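You operate a simulated robot arm through the tools that you are given. There is no shell and no other tool. Be economical: measure what you need, move in short steps, check, and stop when the job is done.

You run a simulated robot arm. Do the job below in one go: nothing can be reset, and whatever is moved stays where it is left.

## Task
Latch the blue block down in its cradle with the green key.
Fine: block into the cradle between the latches first; turn the silver and the gold latch to HOLD with the key; stand the key back in its holder.

It is judged by the outcome, as a careful person would: the job done as asked, and still so three seconds after it is handed in. It fails if anything else is knocked over, pushed out of place, dropped, spilled or broken.

## Robot
A 6-joint arm with a two-finger parallel gripper, fixed in place. Base frame: the origin is at the foot of the arm, x ahead of it, y to its left, z up; the work surface is at about z = 800. Readings come in mm, degrees, newtons and seconds.
With the tool pointing down near the work surface it reaches from about 240 to 640 mm from the base axis. Its first joint turns from -66.0 to 66.0 degrees. Payload 2.7 kg.
Tool frame: the origin (TCP) lies between the finger pads and is the grasp point; the fingertips stand 23 mm ahead of it; z points along the fingers, y is the line along which they close. Largest opening 94 mm; finger width 38, thickness 10; the body of the gripper, 54 by 96 mm, starts 39 mm behind the TCP.
Orientation is told as [roll, pitch, yaw] about the base's x, y, z axes, in that order, counted from this pose: with the fingers straight down and closing along the base's y, the tool's x points along the base's -x, its y along +y and its z along -z.

## Interface
- The arm moves only by the tool send_rows. Its arguments are lists of equal length, an entry for each row: "dp": the shift along the base's x, y, z in mm, a list of three; "rotation": the turn, a rotation vector about the base's x, y, z in rad, a list of three; "hand": the gripper command, from -1 (shut) to 1 (fully open), values between in proportion. In form: {"dp": [[dx, dy, dz], ...], "rotation": [[rx, ry, rz], ...], "hand": [hand, ...]}. A call has 1 to 8 rows; each row is the pose to reach, as a shift and turn from the pose commanded when the call began. Rows are played at 5 a second. More than 50 mm and 8.6 degrees between two rows, or a gripper value outside its range, and nothing of the call is played. Where a pose cannot be reached the arm comes as near as it can. A force on the tool above 70 N (or 10 N above the force at the start of the call, whichever is more), or a blocked arm, ends the call early, and 0.2 s more pass. The fingers move at their own pace (about 45 mm/s each) and stop on an object; they squeeze with about 25 N. The grip force told is the motor's: it shows also when the fingers shut on nothing. Time passes only in rows, and 0.2 s behind the last, so rows that repeat a pose let the fingers close. The reply holds the time, the measured pose of the TCP, the force on the tool along the base axes, the opening and the grip force, in the units named above and with some noise, with the torque about the TCP (base axes, N m) and any sound that the robot's microphone picked up.
- Cameras (640 x 400 px; columns grow to the right, rows downward): "scene" is fixed at [92.4, -440.1, 1410.9]; the picture's right is [0.62, -0.78, 0.00], its down [-0.42, -0.34, -0.84] and it looks along [0.66, 0.52, -0.54] (base axes); focal length 325 px, centre (320, 200). "wrist" rides on the gripper at [86, 16, -74] in the tool frame; the picture's right is [-0.18, 0.98, 0.00], its down [-0.58, -0.11, -0.81] and it looks along [-0.79, -0.15, 0.59] (tool axes); focal length 243 px, centre (320, 200). There is no depth. A picture from a camera that has moved, and an enlarged one, comes with that camera's place and axes in the base frame and with its lens. The place of the scene camera against the robot may be out by one fixed shift of up to 12 mm in any direction.
- get_image(camera): a new picture of that camera. It takes no simulated time.
- zoom(camera, box): a new picture of the part [left, top, right, bottom] of that camera's present view, enlarged. It takes no simulated time.
- close_job(): hands the job in; it is judged then, once.

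Work in short steps. Places have to be worked out from the pictures, the camera data and where the tool is seen: move nearer, look again, correct. Check each grasp and each placing, and mend what went wrong. You have 120 turns and 84 pictures in all, those below and enlarged ones among them. Open the gripper and draw the arm clear of the work before you hand the job in, unless the task says otherwise; then end with one line.

The tools are called by a JSON object that holds its "op" and its "data". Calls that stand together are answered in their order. send_rows: Moves the arm, as the interface text tells. Its arguments: {"type":"object","properties":{"dp":{"type":"array"},"rotation":{"type":"array"},"hand":{"type":"array"}},"required":["dp","rotation","hand"]} The other tools are called the same way: get_image (camera) takes a picture; zoom (camera, box) takes an enlarged picture of a part of a camera's view; close_job () hands the job in.

At the start:

```text
time: 0.0
ee_pos: [435.9, 115.7, 1165.8]
orientation: [-0.1, 0.0, 0.0]
force: [-0.3, -0.2, -0.2]
wrist_torque: [-0.02, 0.0, -0.02]
width: 93.8
grasp_force: 0.0
```

scene: 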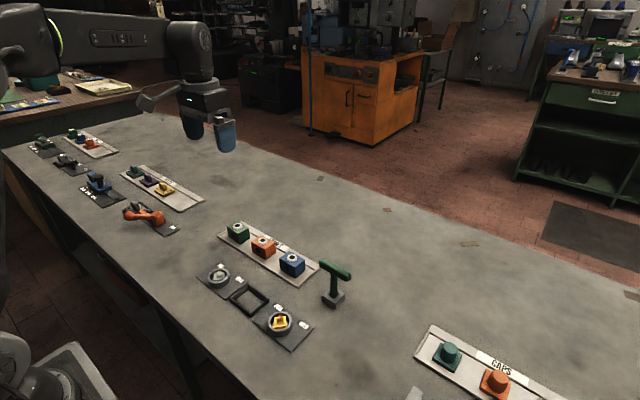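
wrist: 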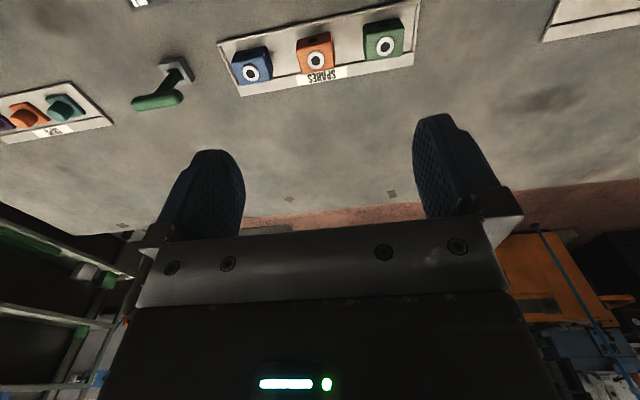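

I'll look closely at the latch station, key and spares.

{"op": "zoom", "data": {"camera": "scene", "box": [190, 210, 370, 355]}}

{"op": "zoom", "data": {"camera": "scene", "box": [190, 250, 320, 355]}}

```text
2.76 times, centred on (280, 282) of scene
camera zoom: at [92.4, -440.1, 1410.9], right [0.62, -0.78, 0.0], down [-0.42, -0.34, -0.84], along [0.66, 0.52, -0.54], focal length 896 px, centre (430, -28)
```

zoom: 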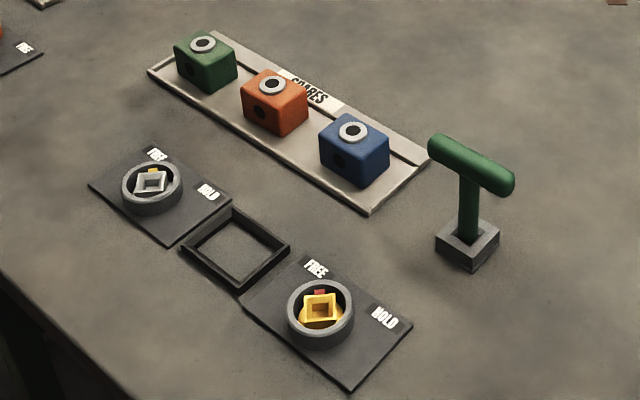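

```text
3.81 times, centred on (255, 302) of scene
camera zoom: at [92.4, -440.1, 1410.9], right [0.62, -0.78, 0.0], down [-0.42, -0.34, -0.84], along [0.66, 0.52, -0.54], focal length 1237 px, centre (568, -190)
```

zoom: 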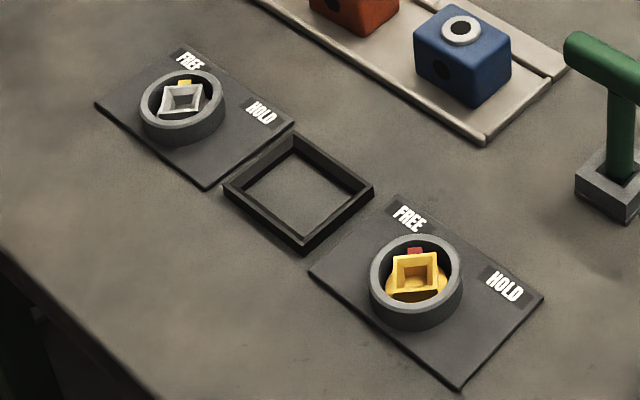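

The stations sit near x≈388: silver at y≈104, cradle at y≈0, gold at y≈-104. The blue block is near (512,-26) and the key near (510,-152) with its handle along y at z≈907. I'll move back and down for a steep wrist view of the station.

{"op": "send_rows", "data": {"dp": [[-22, -24, -30], [-44, -48, -60], [-66, -72, -90], [-88, -96, -120], [-110, -116, -145], [-110, -116, -145]], "rotation": [[0, 0, 0], [0, 0, 0], [0, 0, 0], [0, 0, 0], [0, 0, 0], [0, 0, 0]], "hand": [1, 1, 1, 1, 1, 1]}}

{"op": "get_image", "data": {"camera": "wrist"}}

```text
time: 1.4
ee_pos: [328.1, -2.0, 1018.5]
orientation: [0.0, 0.0, 0.0]
force: [-0.3, 0.1, 0.1]
wrist_torque: [0.02, 0.01, -0.01]
width: 94.0
grasp_force: 0.0
```

```text
79 pictures are left
camera wrist: at [241.2, 15.4, 1092.4], right [0.18, 0.98, 0.0], down [0.58, -0.11, 0.81], along [0.79, -0.15, -0.59], focal length 243 px, centre (320, 200)
```

wrist: 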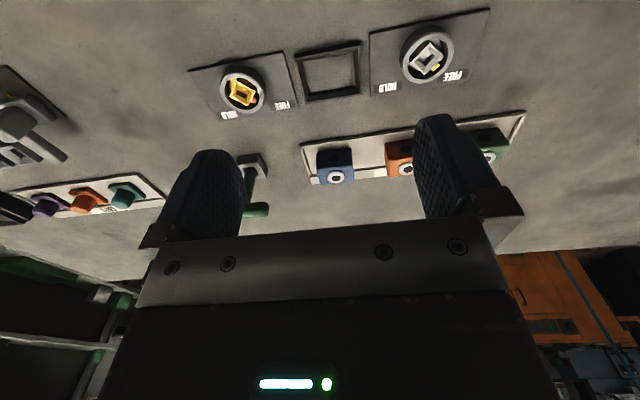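

{"op": "zoom", "data": {"camera": "wrist", "box": [180, 0, 500, 200]}}

```text
2.00 times, centred on (340, 100) of wrist
camera zoom: at [241.2, 15.4, 1092.4], right [0.18, 0.98, 0.0], down [0.58, -0.11, 0.81], along [0.79, -0.15, -0.59], focal length 485 px, centre (280, 400)
```

zoom: 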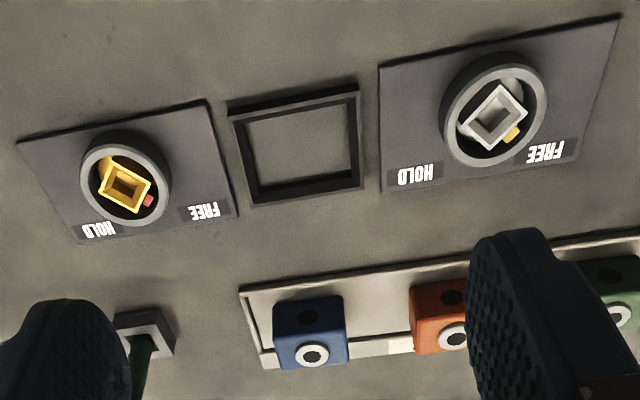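

The latches now read as pointing toward FREE (+x,+y diagonal), with HOLD at the (+x,-y) diagonal. I'll tilt the tool 30° so the camera looks straight down on the station for measuring.

{"op": "send_rows", "data": {"dp": [[23, 2, -12], [46, 2, -24], [69, 2, -36], [92, 2, -48], [92, 2, -48]], "rotation": [[0, 0.131, 0], [0, 0.262, 0], [0, 0.393, 0], [0, 0.524, 0], [0, 0.524, 0]], "hand": [1, 1, 1, 1, 1]}}

{"op": "get_image", "data": {"camera": "wrist"}}

```text
time: 2.6
ee_pos: [419.1, 0.6, 970.6]
orientation: [0.0, 30.0, 0.0]
force: [-0.1, 0.3, 0.8]
wrist_torque: [-0.01, -0.01, 0.01]
width: 94.0
grasp_force: 0.0
```

```text
77 pictures are left
camera wrist: at [381.4, 17.4, 1078.4], right [0.16, 0.98, -0.09], down [0.91, -0.11, 0.41], along [0.39, -0.15, -0.91], focal length 243 px, centre (320, 200)
```

wrist: 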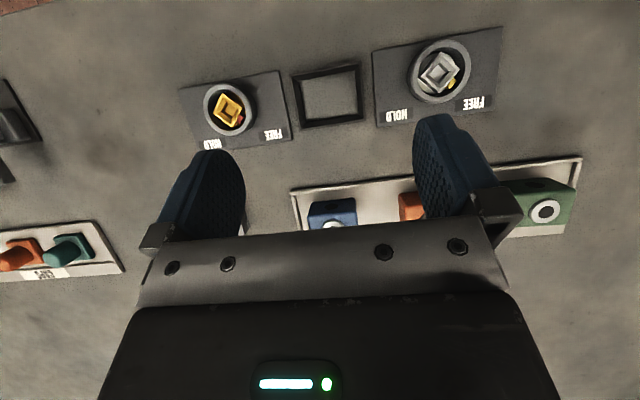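

Good overhead view. I'll enlarge each latch and the cradle.

{"op": "zoom", "data": {"camera": "wrist", "box": [360, 20, 520, 130]}}

{"op": "zoom", "data": {"camera": "wrist", "box": [170, 50, 330, 160]}}

{"op": "zoom", "data": {"camera": "wrist", "box": [270, 50, 400, 140]}}

```text
3.64 times, centred on (440, 75) of wrist
camera zoom: at [381.4, 17.4, 1078.4], right [0.16, 0.98, -0.09], down [0.91, -0.11, 0.41], along [0.39, -0.15, -0.91], focal length 882 px, centre (-116, 654)
```

zoom: 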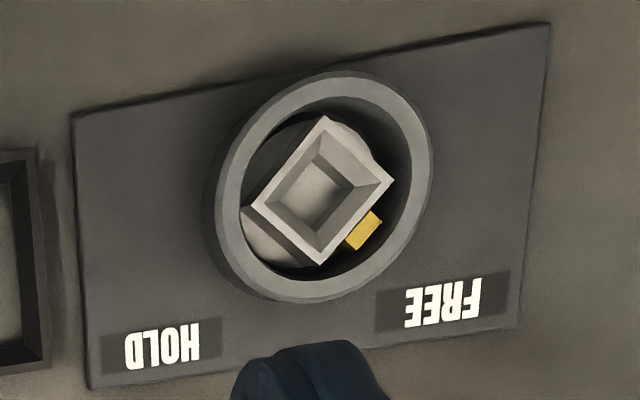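

```text
3.64 times, centred on (250, 105) of wrist
camera zoom: at [381.4, 17.4, 1078.4], right [0.16, 0.98, -0.09], down [0.91, -0.11, 0.41], along [0.39, -0.15, -0.91], focal length 882 px, centre (574, 546)
```

zoom: 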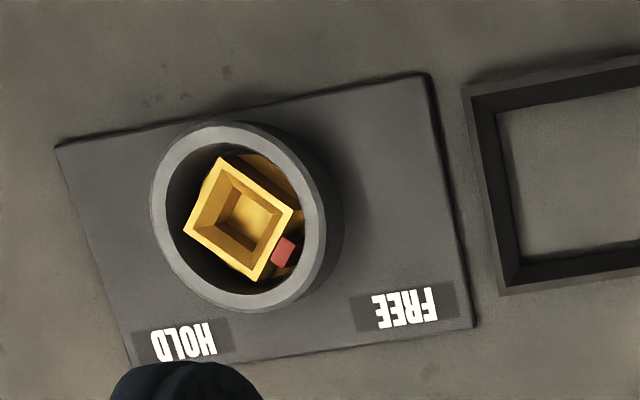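

```text
4.44 times, centred on (335, 95) of wrist
camera zoom: at [381.4, 17.4, 1078.4], right [0.16, 0.98, -0.09], down [0.91, -0.11, 0.41], along [0.39, -0.15, -0.91], focal length 1078 px, centre (253, 667)
```

zoom: 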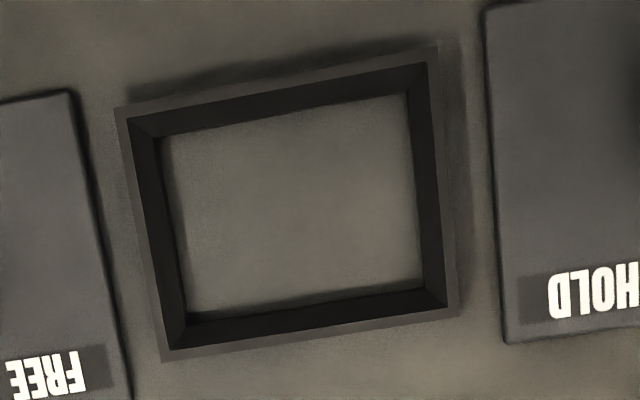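

Both sockets have their edges at 45°, tabs on FREE, centres near (381,105) and (381,-104). The cradle is about (385,0) with a 40 x 58 mm inside, longer along y. Now I'll look down at the blue block and the key by moving forward.

{"op": "send_rows", "data": {"dp": [[40, -15, 8], [80, -30, 16], [120, -50, 24], [120, -50, 24]], "rotation": [[0, 0, 0], [0, 0, 0], [0, 0, 0], [0, 0, 0]], "hand": [1, 1, 1, 1]}}

{"op": "get_image", "data": {"camera": "wrist"}}

{"op": "zoom", "data": {"camera": "wrist", "box": [250, 20, 410, 130]}}

```text
time: 3.6
ee_pos: [537.4, -50.5, 994.7]
orientation: [0.0, 30.1, 0.0]
force: [0.7, 0.5, -0.3]
wrist_torque: [0.03, 0.0, 0.01]
width: 93.9
grasp_force: 0.1
```

```text
73 pictures are left
camera wrist: at [500.6, -33.0, 1102.7], right [0.16, 0.98, -0.09], down [0.91, -0.11, 0.41], along [0.39, -0.15, -0.91], focal length 243 px, centre (320, 200)
```

wrist: 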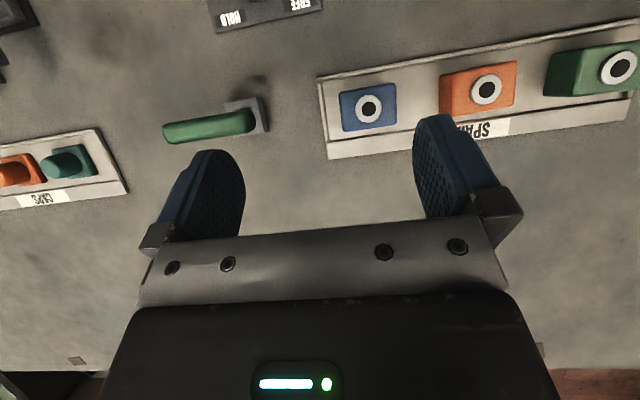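

```text
3.64 times, centred on (330, 75) of wrist
camera zoom: at [500.6, -33.0, 1102.7], right [0.16, 0.98, -0.09], down [0.91, -0.11, 0.41], along [0.39, -0.15, -0.91], focal length 882 px, centre (284, 654)
```

zoom: 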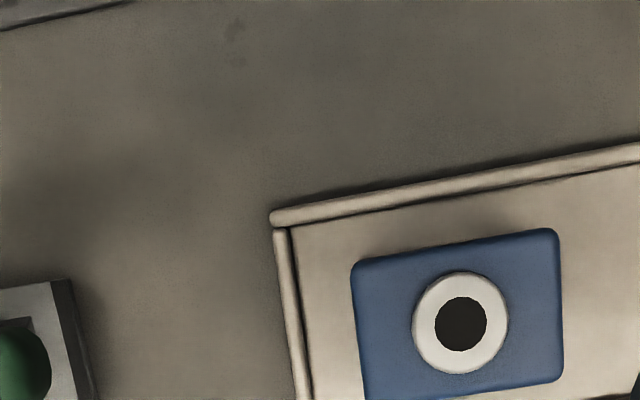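

The blue block's top is about 53 (y) x 38 (x) mm, square to the axes, centred near (520.5,-12) with its top at z≈850. I'll level the tool above it and check the alignment.

{"op": "send_rows", "data": {"dp": [[-4, 10, -8], [-8, 20, -16], [-12, 30, -24], [-17, 38, -34], [-17, 38, -34]], "rotation": [[0, -0.131, 0], [0, -0.262, 0], [0, -0.393, 0], [0, -0.524, 0], [0, -0.524, 0]], "hand": [0.7, 0.7, 0.7, 0.7, 0.7]}}

{"op": "zoom", "data": {"camera": "wrist", "box": [220, 0, 420, 150]}}

{"op": "zoom", "data": {"camera": "scene", "box": [200, 160, 400, 310]}}

```text
time: 4.8
ee_pos: [522.9, -10.0, 961.3]
orientation: [-0.1, -0.1, 0.0]
force: [-0.3, -0.4, -0.3]
wrist_torque: [-0.01, 0.01, 0.01]
width: 79.9
grasp_force: 0.1
```

```text
2.67 times, centred on (320, 75) of wrist
camera zoom: at [435.4, 6.0, 1034.6], right [0.18, 0.98, 0.0], down [0.58, -0.11, 0.81], along [0.79, -0.15, -0.59], focal length 647 px, centre (320, 533)
```

zoom: 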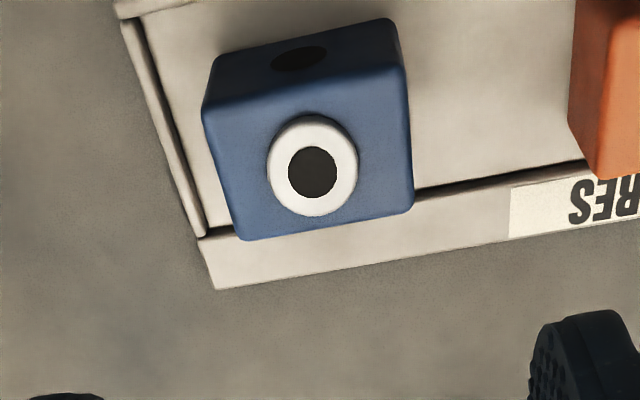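

```text
2.67 times, centred on (300, 235) of scene
camera zoom: at [92.4, -440.1, 1410.9], right [0.62, -0.78, 0.0], down [-0.42, -0.34, -0.84], along [0.66, 0.52, -0.54], focal length 866 px, centre (373, 107)
```

zoom: 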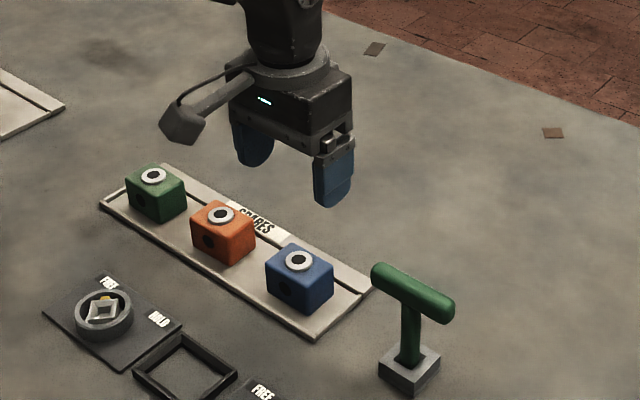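

Triangulating gives the block's top ring at (520.5,-11.7) with its top at z≈845. I'll descend to z≈838, then close.

{"op": "send_rows", "data": {"dp": [[-2.4, -1.7, -40], [-2.4, -1.7, -75], [-2.4, -1.7, -100], [-2.4, -1.7, -123], [-2.4, -1.7, -123]], "rotation": [[0, 0, 0], [0, 0, 0], [0, 0, 0], [0, 0, 0], [0, 0, 0]], "hand": [0.7, 0.7, 0.7, 0.7, 0.7]}}

{"op": "zoom", "data": {"camera": "scene", "box": [220, 180, 380, 300]}}

{"op": "get_image", "data": {"camera": "wrist"}}

```text
time: 6.0
ee_pos: [518.4, -11.0, 838.6]
orientation: [0.0, -0.1, 0.1]
force: [-0.2, -0.6, 1.2]
wrist_torque: [0.0, 0.01, 0.0]
width: 80.1
grasp_force: 0.0
```

```text
3.33 times, centred on (300, 240) of scene
camera zoom: at [92.4, -440.1, 1410.9], right [0.62, -0.78, 0.0], down [-0.42, -0.34, -0.84], along [0.66, 0.52, -0.54], focal length 1082 px, centre (387, 67)
```

zoom: 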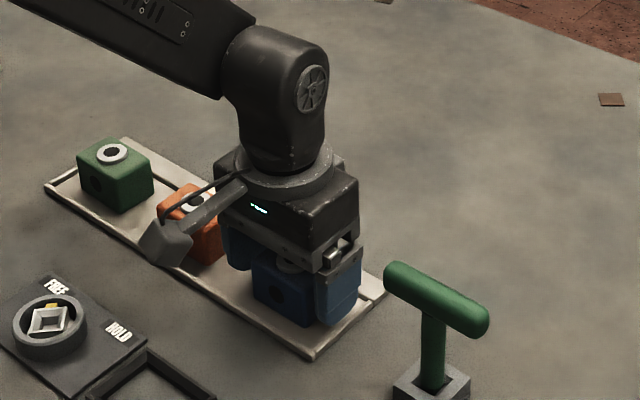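

```text
68 pictures are left
camera wrist: at [432.0, 6.0, 912.4], right [0.18, 0.98, 0.0], down [0.58, -0.11, 0.81], along [0.79, -0.15, -0.59], focal length 243 px, centre (320, 200)
```

wrist: 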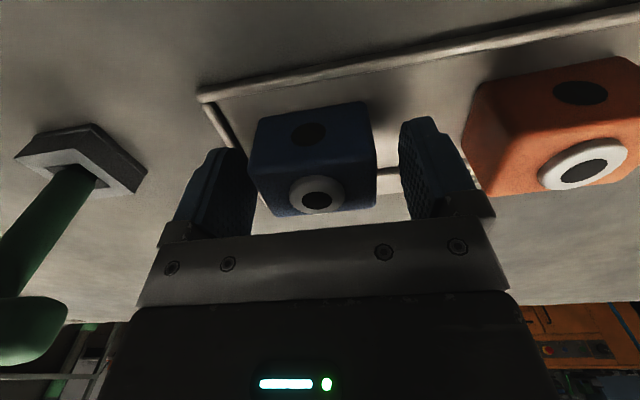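

The fingers straddle the block with room on both sides, so I'll close and wait.

{"op": "send_rows", "data": {"dp": [[0, 0, 0], [0, 0, 0], [0, 0, 0], [0, 0, 0]], "rotation": [[0, 0, 0], [0, 0, 0], [0, 0, 0], [0, 0, 0]], "hand": [-1, -1, -1, -1]}}

{"op": "send_rows", "data": {"dp": [[0, 0, 20], [0, 0, 50], [0, 0, 80], [0, 0, 80]], "rotation": [[0, 0, 0], [0, 0, 0], [0, 0, 0], [0, 0, 0]], "hand": [-1, -1, -1, -1]}}

{"op": "get_image", "data": {"camera": "wrist"}}

{"op": "zoom", "data": {"camera": "scene", "box": [220, 140, 380, 260]}}

```text
time: 7.0
ee_pos: [518.3, -10.7, 838.3]
orientation: [0.0, 0.0, 0.0]
force: [0.2, -0.1, 0.2]
wrist_torque: [-0.02, -0.05, -0.01]
width: 55.5
grasp_force: 24.9
```

```text
time: 8.0
ee_pos: [519.4, -10.3, 916.0]
orientation: [0.0, 0.0, 0.0]
force: [0.7, 0.3, -1.9]
wrist_torque: [0.0, -0.04, -0.03]
width: 55.8
grasp_force: 25.0
```

```text
67 pictures are left
camera wrist: at [432.6, 6.0, 991.2], right [0.18, 0.98, 0.0], down [0.58, -0.11, 0.81], along [0.79, -0.15, -0.59], focal length 243 px, centre (320, 200)
```

wrist: 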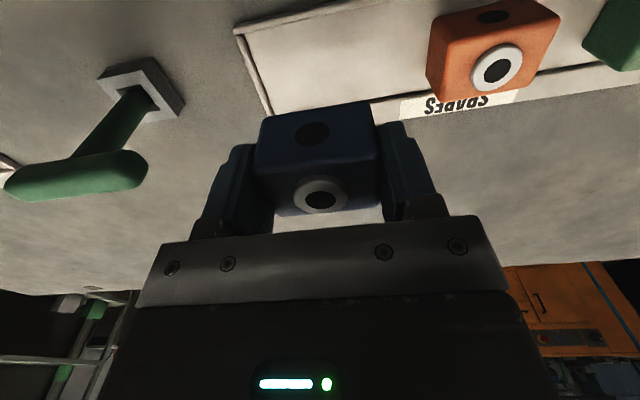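

```text
3.33 times, centred on (300, 200) of scene
camera zoom: at [92.4, -440.1, 1410.9], right [0.62, -0.78, 0.0], down [-0.42, -0.34, -0.84], along [0.66, 0.52, -0.54], focal length 1082 px, centre (387, 200)
```

zoom: 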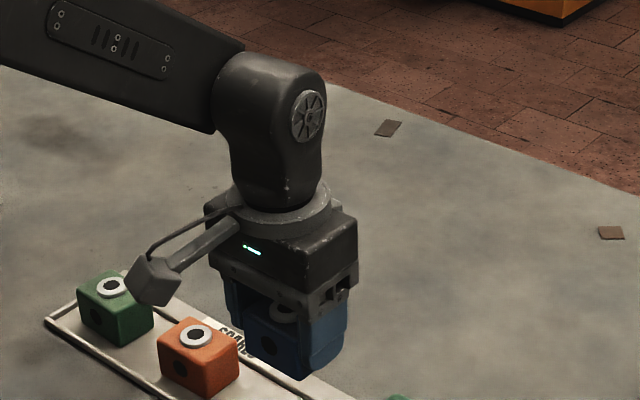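

Block is held (55.6 mm in y). I'll carry it over the cradle and stop with its base roughly 25 mm above the surface to check alignment.

{"op": "send_rows", "data": {"dp": [[-34, 3, 0], [-68, 6, 0], [-102, 9, 0], [-136, 11, 0], [-136, 11, -25], [-136, 11, -45], [-136, 11, -45]], "rotation": [[0, 0, 0], [0, 0, 0], [0, 0, 0], [0, 0, 0], [0, 0, 0], [0, 0, 0], [0, 0, 0]], "hand": [-1, -1, -1, -1, -1, -1, -1]}}

{"op": "get_image", "data": {"camera": "wrist"}}

{"op": "zoom", "data": {"camera": "scene", "box": [190, 240, 330, 345]}}

```text
time: 9.6
ee_pos: [383.2, -1.3, 872.0]
orientation: [0.0, 0.0, 0.0]
force: [0.7, -0.1, -2.3]
wrist_torque: [0.0, 0.01, 0.05]
width: 55.8
grasp_force: 24.2
```

```text
65 pictures are left
camera wrist: at [296.9, 15.7, 946.5], right [0.18, 0.98, 0.0], down [0.58, -0.11, 0.81], along [0.79, -0.15, -0.59], focal length 243 px, centre (320, 200)
```

wrist: 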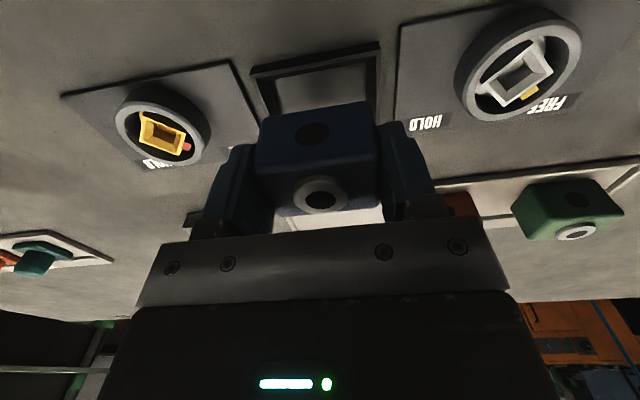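

```text
3.81 times, centred on (260, 292) of scene
camera zoom: at [92.4, -440.1, 1410.9], right [0.62, -0.78, 0.0], down [-0.42, -0.34, -0.84], along [0.66, 0.52, -0.54], focal length 1237 px, centre (549, -152)
```

zoom: 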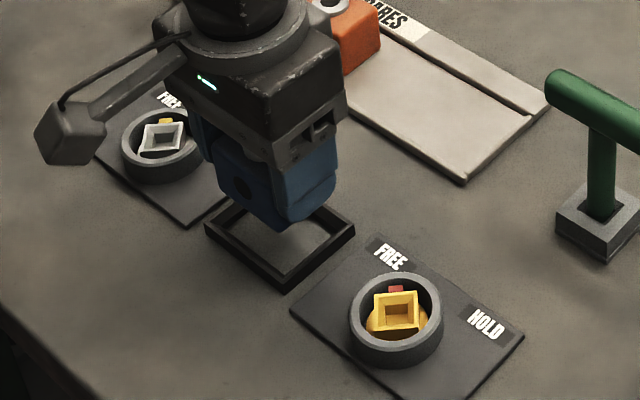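

{"op": "zoom", "data": {"camera": "wrist", "box": [230, 30, 410, 150]}}

```text
3.33 times, centred on (320, 90) of wrist
camera zoom: at [296.9, 15.7, 946.5], right [0.18, 0.98, 0.0], down [0.58, -0.11, 0.81], along [0.79, -0.15, -0.59], focal length 809 px, centre (320, 567)
```

zoom: 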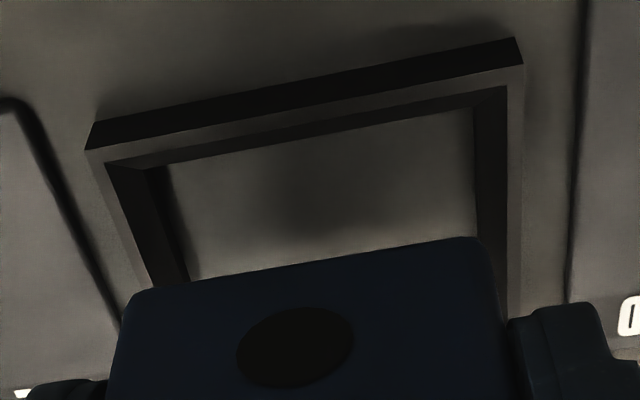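

The cradle works out at centre (384.6,0.4), rim z=810, with a 4 mm chamfer. The block centre is about 2 mm too far in x and 0.7 mm low in y, so I'll shift (-2,+0.8) and lower in short steps.

{"op": "send_rows", "data": {"dp": [[-2, 0.8, 0], [-2, 0.8, -10], [-2, 0.8, -20], [-2, 0.8, -25], [-2, 0.8, -29], [-2, 0.8, -32]], "rotation": [[0, 0, 0], [0, 0, 0], [0, 0, 0], [0, 0, 0], [0, 0, 0], [0, 0, 0]], "hand": [-1, -1, -1, -1, -1, -1]}}

{"op": "zoom", "data": {"camera": "wrist", "box": [230, 30, 410, 150]}}

```text
time: 11.0
ee_pos: [382.4, -1.0, 840.5]
orientation: [0.0, 0.0, 0.0]
force: [-0.3, 0.1, -2.4]
wrist_torque: [-0.01, 0.02, 0.02]
width: 55.7
grasp_force: 25.2
```

```text
3.33 times, centred on (320, 90) of wrist
camera zoom: at [295.2, 16.8, 916.2], right [0.18, 0.98, 0.0], down [0.58, -0.11, 0.81], along [0.79, -0.15, -0.59], focal length 809 px, centre (320, 567)
```

zoom: 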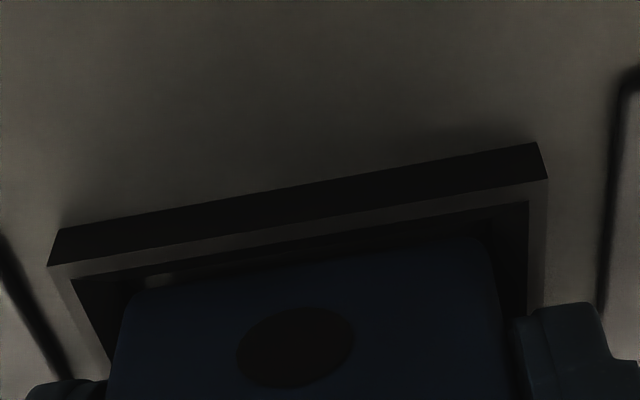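

The block's lower edge is inside the rim with gaps all round. I'll keep lowering gently.

{"op": "send_rows", "data": {"dp": [[0, 0, -2], [0, 0, -4], [0, 0, -6], [0, 0, -6]], "rotation": [[0, 0, 0], [0, 0, 0], [0, 0, 0], [0, 0, 0]], "hand": [-1, -1, -1, -1]}}

{"op": "zoom", "data": {"camera": "scene", "box": [190, 240, 330, 345]}}

```text
time: 12.0
ee_pos: [381.8, 1.0, 835.1]
orientation: [-0.1, -0.1, 0.1]
force: [4.5, 0.7, -0.7]
wrist_torque: [0.04, -0.14, -0.04]
width: 55.9
grasp_force: 25.0
```

```text
3.81 times, centred on (260, 292) of scene
camera zoom: at [92.5, -440.1, 1410.9], right [0.62, -0.78, 0.0], down [-0.42, -0.34, -0.84], along [0.66, 0.52, -0.54], focal length 1237 px, centre (549, -152)
```

zoom: 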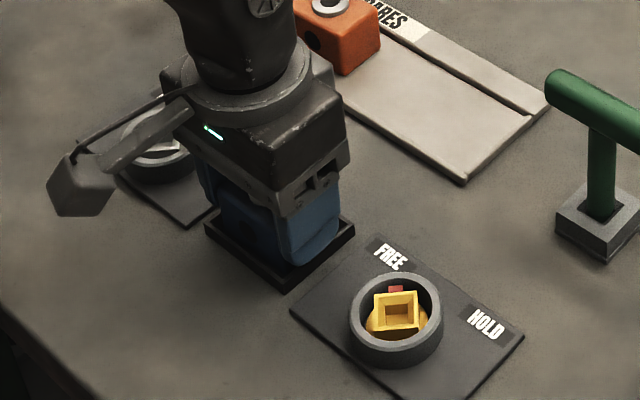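

A +4.5 N x-force suggests light contact on the front chamfer. I'll ease +1 mm in x and lower a bit more.

{"op": "send_rows", "data": {"dp": [[1, 0, 0], [1, 0, -1.5], [1, 0, -3], [1, 0, -3]], "rotation": [[0, 0, 0], [0, 0, 0], [0, 0, 0], [0, 0, 0]], "hand": [-1, -1, -1, -1]}}

```text
time: 13.0
ee_pos: [381.8, 1.0, 833.2]
orientation: [0.1, -0.1, 0.0]
force: [-1.7, -9.9, 22.2]
wrist_torque: [-0.21, 0.1, -0.06]
width: 55.8
grasp_force: 24.5
```

22 N upward: my fingertips (z≈810) may be touching the rim, or the block is seated. I'll unload slightly, release, rise and look.

{"op": "send_rows", "data": {"dp": [[0, 0, 1.5], [0, 0, 1.5], [0, 0, 1.5], [0, 0, 1.5], [0, 0, 30], [0, 0, 70], [0, 0, 70]], "rotation": [[0, 0, 0], [0, 0, 0], [0, 0, 0], [0, 0, 0], [0, 0, 0], [0, 0, 0], [0, 0, 0]], "hand": [-1, 0.6, 0.6, 0.6, 0.6, 0.6, 0.6]}}

{"op": "zoom", "data": {"camera": "wrist", "box": [220, 0, 420, 150]}}

{"op": "zoom", "data": {"camera": "scene", "box": [190, 240, 330, 345]}}

```text
time: 14.6
ee_pos: [382.6, 1.5, 903.0]
orientation: [0.0, 0.1, 0.1]
force: [-1.2, -0.3, -0.4]
wrist_torque: [0.03, 0.01, -0.02]
width: 75.2
grasp_force: 0.0
```

```text
2.67 times, centred on (320, 75) of wrist
camera zoom: at [296.0, 18.0, 977.3], right [0.18, 0.98, 0.0], down [0.58, -0.11, 0.81], along [0.79, -0.15, -0.59], focal length 647 px, centre (320, 533)
```

zoom: 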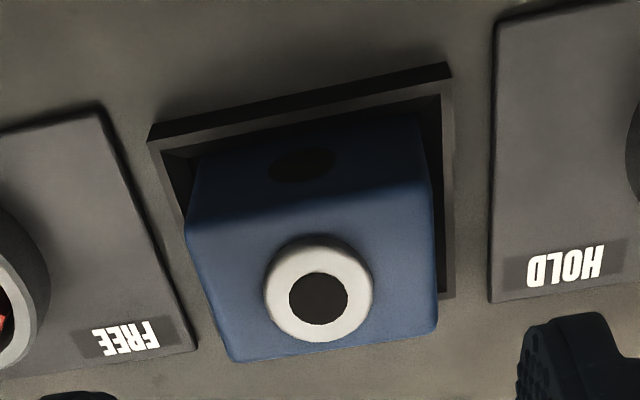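

```text
3.81 times, centred on (260, 292) of scene
camera zoom: at [92.4, -440.1, 1410.9], right [0.62, -0.78, 0.0], down [-0.42, -0.34, -0.84], along [0.66, 0.52, -0.54], focal length 1237 px, centre (549, -152)
```

zoom: 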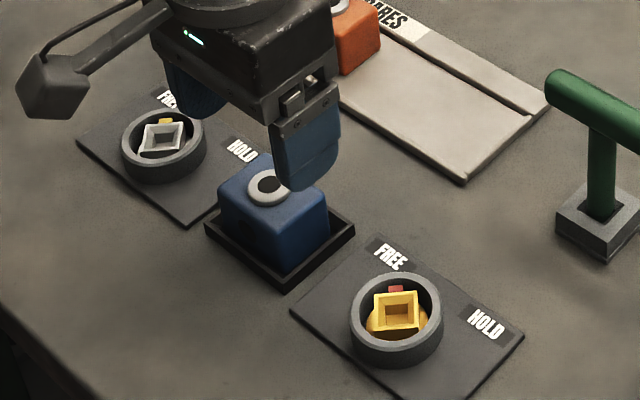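

The block sits level in the cradle. Next is the key: I'll rise, turn the tool to yaw 90 (closing along x) and move above it.

{"op": "send_rows", "data": {"dp": [[5, -5, 45], [25, -25, 85], [45, -45, 100], [60, -70, 100], [80, -90, 100], [100, -110, 100], [115, -130, 100], [127, -149, 100]], "rotation": [[0, 0, 0.14], [0, 0, 0.28], [0, 0, 0.42], [0, 0, 0.56], [0, 0, 0.7], [0, 0, 0.84], [0, 0, 0.98], [0, 0, 1.12]], "hand": [0.6, 0.6, 0.6, 0.6, 0.6, 0.6, 0.6, 0.6]}}

{"op": "send_rows", "data": {"dp": [[0, 0, 0], [0, 0, 0], [0, 0, 0], [0, 0, 0], [0, 0, 0]], "rotation": [[0, 0, 0.14], [0, 0, 0.28], [0, 0, 0.42], [0, 0, 0.4508], [0, 0, 0.4508]], "hand": [0.6, 0.6, 0.6, 0.6, 0.6]}}

{"op": "get_image", "data": {"camera": "wrist"}}

{"op": "zoom", "data": {"camera": "scene", "box": [270, 190, 410, 320]}}

```text
time: 16.4
ee_pos: [510.1, -151.2, 1002.4]
orientation: [-0.1, 0.1, 64.2]
force: [-0.7, -0.2, 0.7]
wrist_torque: [0.01, 0.0, 0.01]
width: 75.1
grasp_force: 0.0
```

```text
time: 17.6
ee_pos: [509.4, -150.1, 1002.2]
orientation: [0.0, 0.0, 90.1]
force: [0.0, 0.5, 0.1]
wrist_torque: [-0.03, 0.01, -0.03]
width: 75.2
grasp_force: 0.1
```

```text
58 pictures are left
camera wrist: at [493.2, -235.6, 1076.7], right [-0.98, 0.18, 0.0], down [0.11, 0.58, 0.81], along [0.15, 0.79, -0.59], focal length 243 px, centre (320, 200)
```

wrist: 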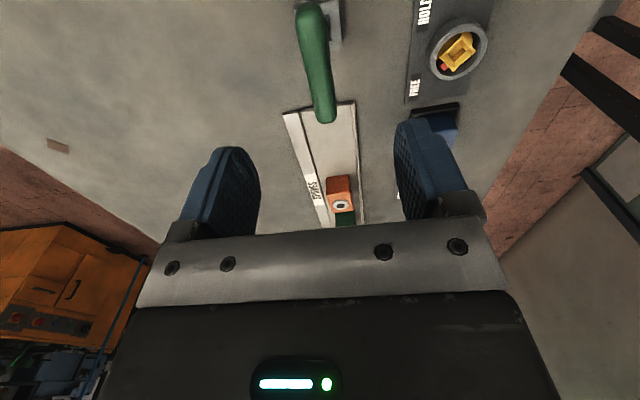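

```text
3.08 times, centred on (340, 255) of scene
camera zoom: at [92.4, -440.1, 1410.9], right [0.62, -0.78, 0.0], down [-0.42, -0.34, -0.84], along [0.66, 0.52, -0.54], focal length 999 px, centre (258, 31)
```

zoom: 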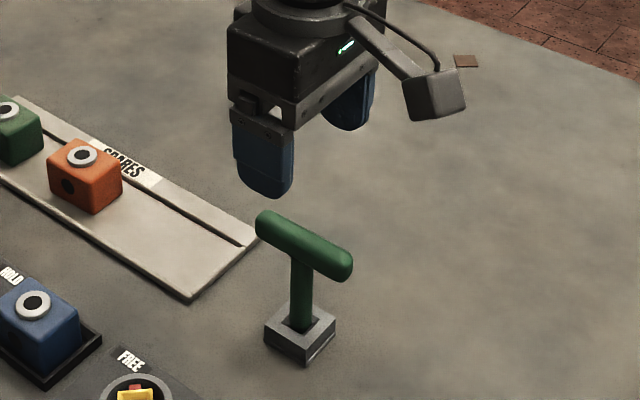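

{"op": "zoom", "data": {"camera": "wrist", "box": [250, 0, 410, 130]}}

```text
3.08 times, centred on (330, 65) of wrist
camera zoom: at [493.2, -235.6, 1076.7], right [-0.98, 0.18, 0.0], down [0.11, 0.58, 0.81], along [0.15, 0.79, -0.59], focal length 746 px, centre (289, 615)
```

zoom: 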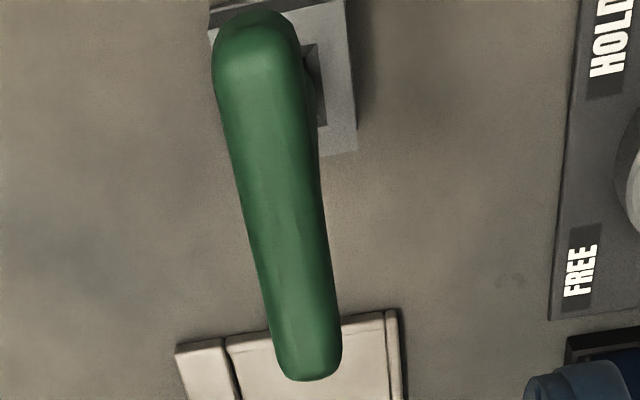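

Handle axis is at X≈510, roughly y -190..-107, z≈897-905, square with the axes. The holder centre is about (510,-147). I'll descend to z≈900 with the fingers straddling the bar.

{"op": "send_rows", "data": {"dp": [[0.5, 1, -35], [0.5, 1, -70], [0.5, 1, -90], [0.5, 1, -102], [0.5, 1, -102]], "rotation": [[0, 0, 0], [0, 0, 0], [0, 0, 0], [0, 0, 0], [0, 0, 0]], "hand": [0.6, 0.6, 0.6, 0.6, 0.6]}}

{"op": "get_image", "data": {"camera": "wrist"}}

{"op": "zoom", "data": {"camera": "scene", "box": [270, 190, 410, 320]}}

```text
time: 18.8
ee_pos: [509.9, -146.9, 900.7]
orientation: [0.1, 0.0, 90.0]
force: [-0.5, 0.1, 0.7]
wrist_torque: [-0.03, 0.02, 0.0]
width: 75.3
grasp_force: 0.1
```

```text
55 pictures are left
camera wrist: at [494.0, -234.0, 975.0], right [-0.98, 0.18, 0.0], down [0.11, 0.58, 0.81], along [0.15, 0.79, -0.59], focal length 243 px, centre (320, 200)
```

wrist: 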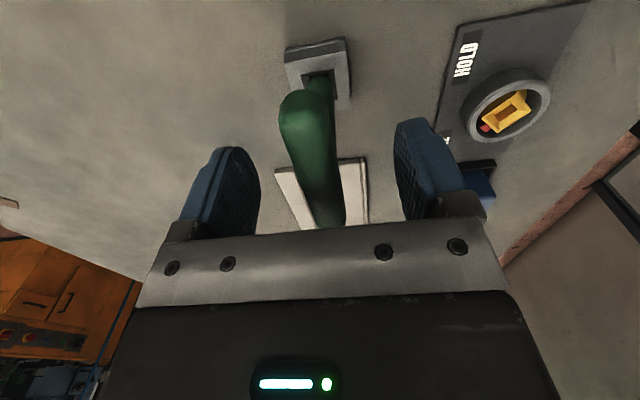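

```text
3.08 times, centred on (340, 255) of scene
camera zoom: at [92.4, -440.1, 1410.9], right [0.62, -0.78, 0.0], down [-0.42, -0.34, -0.84], along [0.66, 0.52, -0.54], focal length 999 px, centre (258, 31)
```

zoom: 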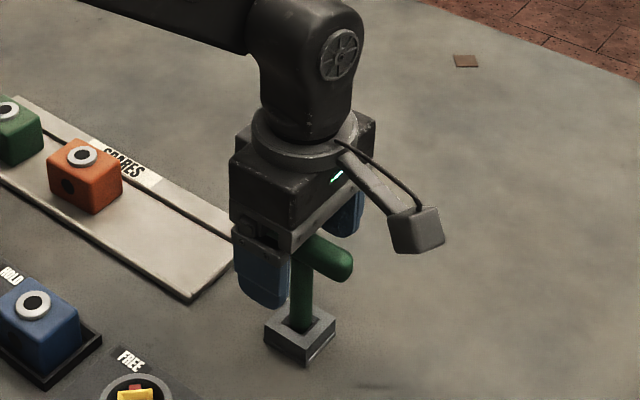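

The bar is between the fingers near TCP height. Closing on it.

{"op": "send_rows", "data": {"dp": [[0, 0, 0], [0, 0, 0], [0, 0, 0], [0, 0, 0], [0, 0, 0]], "rotation": [[0, 0, 0], [0, 0, 0], [0, 0, 0], [0, 0, 0], [0, 0, 0]], "hand": [-1, -1, -1, -1, -1]}}

{"op": "get_image", "data": {"camera": "wrist"}}

```text
time: 20.0
ee_pos: [511.0, -148.5, 900.8]
orientation: [0.0, 0.0, 90.0]
force: [-0.8, 0.4, 0.1]
wrist_torque: [0.0, 0.07, 0.02]
width: 17.6
grasp_force: 24.8
```

```text
53 pictures are left
camera wrist: at [494.0, -234.1, 975.3], right [-0.98, 0.18, 0.0], down [0.11, 0.58, 0.81], along [0.15, 0.79, -0.59], focal length 243 px, centre (320, 200)
```

wrist: 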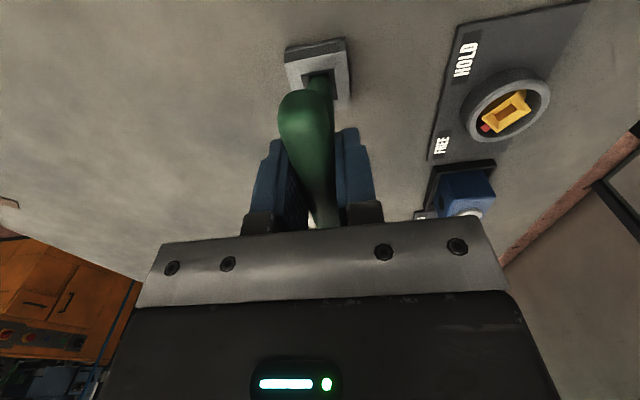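

Bar gripped at 17.6 mm with low side forces; I'll note this holder pose as (510,-148,900.8). Now I'll lift straight up.

{"op": "send_rows", "data": {"dp": [[0, 0, 10], [0, 0, 30], [0, 0, 60], [0, 0, 90], [0, 0, 90]], "rotation": [[0, 0, 0], [0, 0, 0], [0, 0, 0], [0, 0, 0], [0, 0, 0]], "hand": [-1, -1, -1, -1, -1]}}

{"op": "zoom", "data": {"camera": "wrist", "box": [230, 0, 430, 150]}}

{"op": "zoom", "data": {"camera": "scene", "box": [270, 180, 410, 310]}}

```text
time: 21.2
ee_pos: [510.6, -147.8, 991.2]
orientation: [0.0, 0.0, 90.0]
force: [0.2, -0.1, -1.9]
wrist_torque: [0.01, 0.03, 0.0]
width: 17.6
grasp_force: 25.1
```

```text
2.67 times, centred on (330, 75) of wrist
camera zoom: at [493.9, -233.5, 1065.5], right [-0.98, 0.18, 0.0], down [0.11, 0.58, 0.81], along [0.15, 0.79, -0.59], focal length 647 px, centre (293, 533)
```

zoom: 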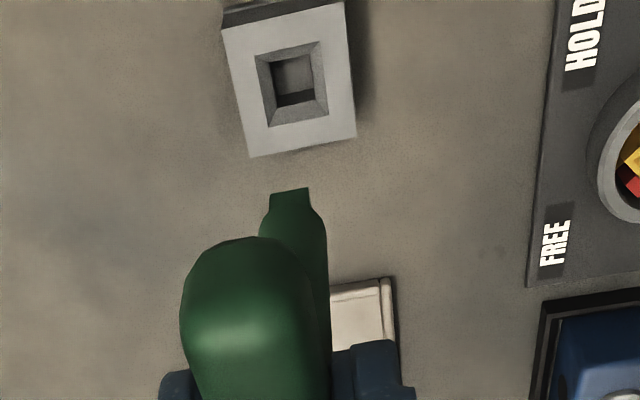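

```text
3.08 times, centred on (340, 245) of scene
camera zoom: at [92.4, -440.1, 1410.9], right [0.62, -0.78, 0.0], down [-0.42, -0.34, -0.84], along [0.66, 0.52, -0.54], focal length 999 px, centre (258, 62)
```

zoom: 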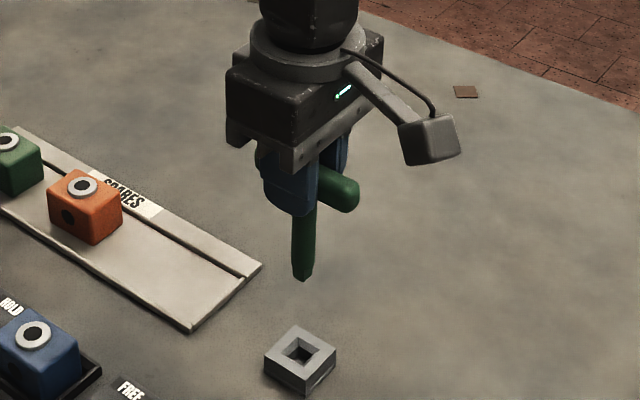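

Key is out; its square tip is about 10 mm, aligned with the handle, about 104 mm below the TCP. I'll carry it over the silver latch, turning to yaw 45 so the bit matches the socket.

{"op": "send_rows", "data": {"dp": [[-16, 31.5, 0], [-32, 63, 0], [-48, 94.5, 0], [-64, 126, 0], [-80, 157.5, 0], [-96, 189, 0], [-112, 220.5, 0], [-128.5, 252.5, 0]], "rotation": [[0, 0, -0.0982], [0, 0, -0.1963], [0, 0, -0.2945], [0, 0, -0.3927], [0, 0, -0.4909], [0, 0, -0.589], [0, 0, -0.6872], [0, 0, -0.7854]], "hand": [-1, -1, -1, -1, -1, -1, -1, -1]}}

{"op": "send_rows", "data": {"dp": [[0, 0, -10], [0, 0, -25], [0, 0, -25]], "rotation": [[0, 0, 0], [0, 0, 0], [0, 0, 0]], "hand": [-1, -1, -1]}}

{"op": "get_image", "data": {"camera": "wrist"}}

{"op": "zoom", "data": {"camera": "wrist", "box": [240, 20, 400, 140]}}

{"op": "zoom", "data": {"camera": "scene", "box": [160, 200, 300, 320]}}

```text
time: 23.0
ee_pos: [381.5, 104.8, 989.6]
orientation: [0.0, 0.0, 44.9]
force: [0.5, 0.6, -2.1]
wrist_torque: [-0.05, 0.01, -0.02]
width: 17.7
grasp_force: 25.1
```

```text
time: 23.8
ee_pos: [381.3, 103.7, 964.9]
orientation: [0.1, 0.0, 45.0]
force: [0.5, 0.2, -2.4]
wrist_torque: [0.0, 0.02, 0.03]
width: 17.7
grasp_force: 25.0
```

```text
50 pictures are left
camera wrist: at [308.7, 54.4, 1039.5], right [-0.56, 0.83, 0.0], down [0.49, 0.33, 0.81], along [0.67, 0.46, -0.59], focal length 243 px, centre (320, 200)
```

wrist: 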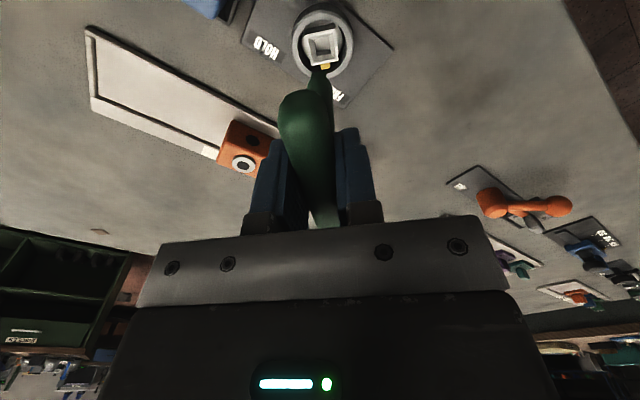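

```text
3.33 times, centred on (320, 80) of wrist
camera zoom: at [308.7, 54.4, 1039.5], right [-0.56, 0.83, 0.0], down [0.49, 0.33, 0.81], along [0.67, 0.46, -0.59], focal length 809 px, centre (320, 600)
```

zoom: 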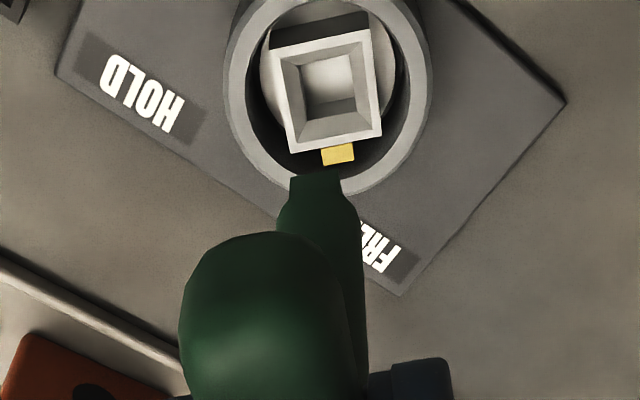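

```text
3.33 times, centred on (230, 260) of scene
camera zoom: at [92.4, -440.1, 1410.9], right [0.62, -0.78, 0.0], down [-0.42, -0.34, -0.84], along [0.66, 0.52, -0.54], focal length 1082 px, centre (620, 0)
```

zoom: 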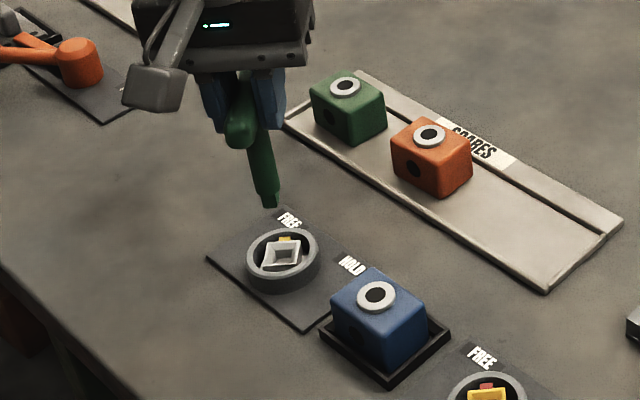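

Triangulated silver socket: (381.3,106.1) with its top at z≈817. The TCP is at (380.8,103.9) and the tip is about 94 mm below it. I'll shift (+0.5,+2.2), lower to just above the socket and check.

{"op": "send_rows", "data": {"dp": [[0.5, 2.2, -15], [0.5, 2.2, -30], [0.5, 2.2, -46], [0.5, 2.2, -46]], "rotation": [[0, 0, 0], [0, 0, 0], [0, 0, 0], [0, 0, 0]], "hand": [-1, -1, -1, -1]}}

{"op": "zoom", "data": {"camera": "wrist", "box": [260, 30, 380, 120]}}

{"op": "zoom", "data": {"camera": "scene", "box": [180, 220, 280, 310]}}

```text
time: 24.8
ee_pos: [381.3, 107.5, 919.1]
orientation: [0.0, 0.1, 45.0]
force: [-0.4, -0.2, -2.4]
wrist_torque: [-0.03, -0.04, -0.02]
width: 17.6
grasp_force: 25.4
```

```text
4.44 times, centred on (320, 75) of wrist
camera zoom: at [308.7, 57.4, 994.0], right [-0.56, 0.83, 0.0], down [0.49, 0.33, 0.81], along [0.67, 0.46, -0.59], focal length 1078 px, centre (320, 756)
```

zoom: 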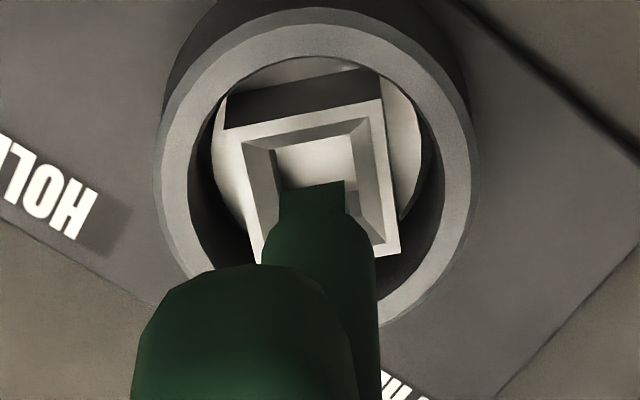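

```text
4.44 times, centred on (230, 265) of scene
camera zoom: at [92.4, -440.1, 1410.9], right [0.62, -0.78, 0.0], down [-0.42, -0.34, -0.84], along [0.66, 0.52, -0.54], focal length 1443 px, centre (720, -89)
```

zoom: 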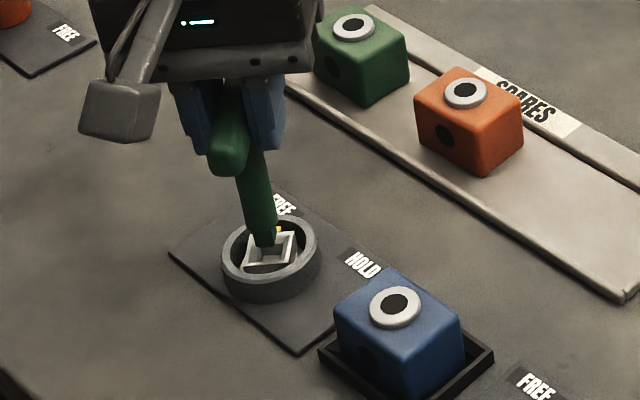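

The tip lines up sideways; fore-aft it's about 1 mm too far. I'll shift (-0.6,-0.7) and lower into the socket slowly.

{"op": "send_rows", "data": {"dp": [[-0.6, -0.7, 0], [-0.6, -0.7, -5], [-0.6, -0.7, -9], [-0.6, -0.7, -12], [-0.6, -0.7, -15], [-0.6, -0.7, -15]], "rotation": [[0, 0, 0], [0, 0, 0], [0, 0, 0], [0, 0, 0], [0, 0, 0], [0, 0, 0]], "hand": [-1, -1, -1, -1, -1, -1]}}

{"op": "zoom", "data": {"camera": "wrist", "box": [260, 30, 380, 120]}}

```text
time: 26.2
ee_pos: [381.7, 104.7, 904.8]
orientation: [0.0, 0.0, 45.0]
force: [0.2, 0.3, -1.4]
wrist_torque: [0.01, -0.01, -0.02]
width: 17.8
grasp_force: 24.3
```

```text
4.44 times, centred on (320, 75) of wrist
camera zoom: at [308.7, 56.5, 979.3], right [-0.56, 0.83, 0.0], down [0.49, 0.33, 0.81], along [0.67, 0.46, -0.59], focal length 1078 px, centre (320, 756)
```

zoom: 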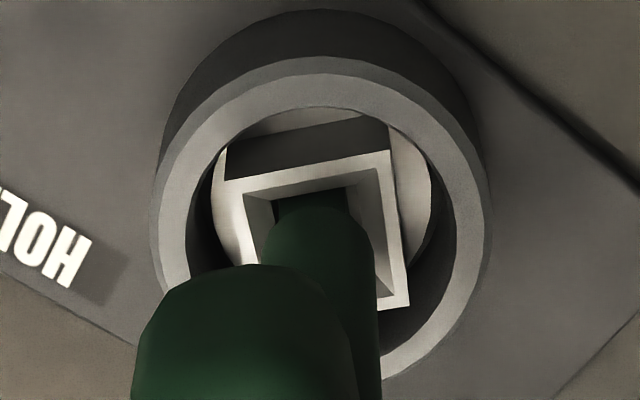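

The tip has entered the funnel with no force. Continuing down in small steps.

{"op": "send_rows", "data": {"dp": [[0, 0, -1.5], [0, 0, -3], [0, 0, -4.5], [0, 0, -4.5]], "rotation": [[0, 0, 0], [0, 0, 0], [0, 0, 0], [0, 0, 0]], "hand": [-1, -1, -1, -1]}}

{"op": "send_rows", "data": {"dp": [[0, 0, -1], [0, 0, -2], [0, 0, -2]], "rotation": [[0, 0, 0], [0, 0, 0], [0, 0, 0]], "hand": [-1, -1, -1]}}

```text
time: 27.2
ee_pos: [381.2, 106.3, 901.5]
orientation: [-0.1, -0.2, 45.0]
force: [-0.6, 1.7, 18.3]
wrist_torque: [0.1, 0.03, 0.01]
width: 17.8
grasp_force: 25.1
```

```text
time: 28.0
ee_pos: [381.7, 106.0, 899.4]
orientation: [-0.1, -0.1, 45.0]
force: [4.0, 0.7, 17.0]
wrist_torque: [0.04, -0.35, 0.01]
width: 17.7
grasp_force: 24.8
```

{"op": "zoom", "data": {"camera": "wrist", "box": [260, 30, 380, 120]}}

{"op": "zoom", "data": {"camera": "scene", "box": [180, 220, 280, 310]}}

```text
4.44 times, centred on (320, 75) of wrist
camera zoom: at [308.5, 57.0, 973.3], right [-0.56, 0.83, 0.0], down [0.49, 0.33, 0.81], along [0.67, 0.46, -0.59], focal length 1078 px, centre (320, 756)
```

zoom: 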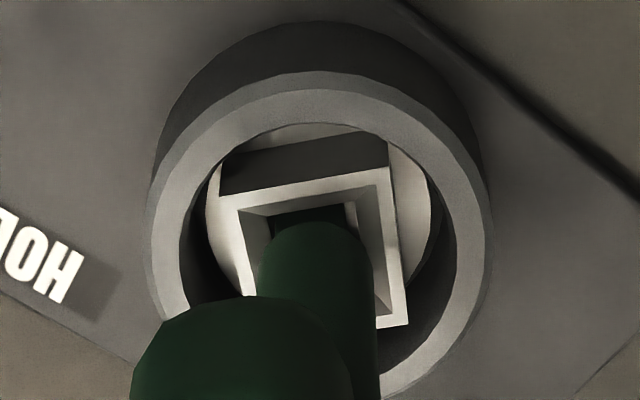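

```text
4.44 times, centred on (230, 265) of scene
camera zoom: at [92.3, -440.2, 1410.9], right [0.62, -0.78, 0.0], down [-0.42, -0.34, -0.84], along [0.66, 0.52, -0.54], focal length 1443 px, centre (720, -89)
```

zoom: 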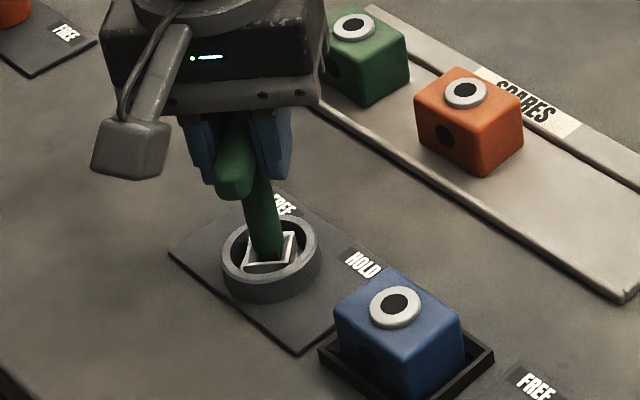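

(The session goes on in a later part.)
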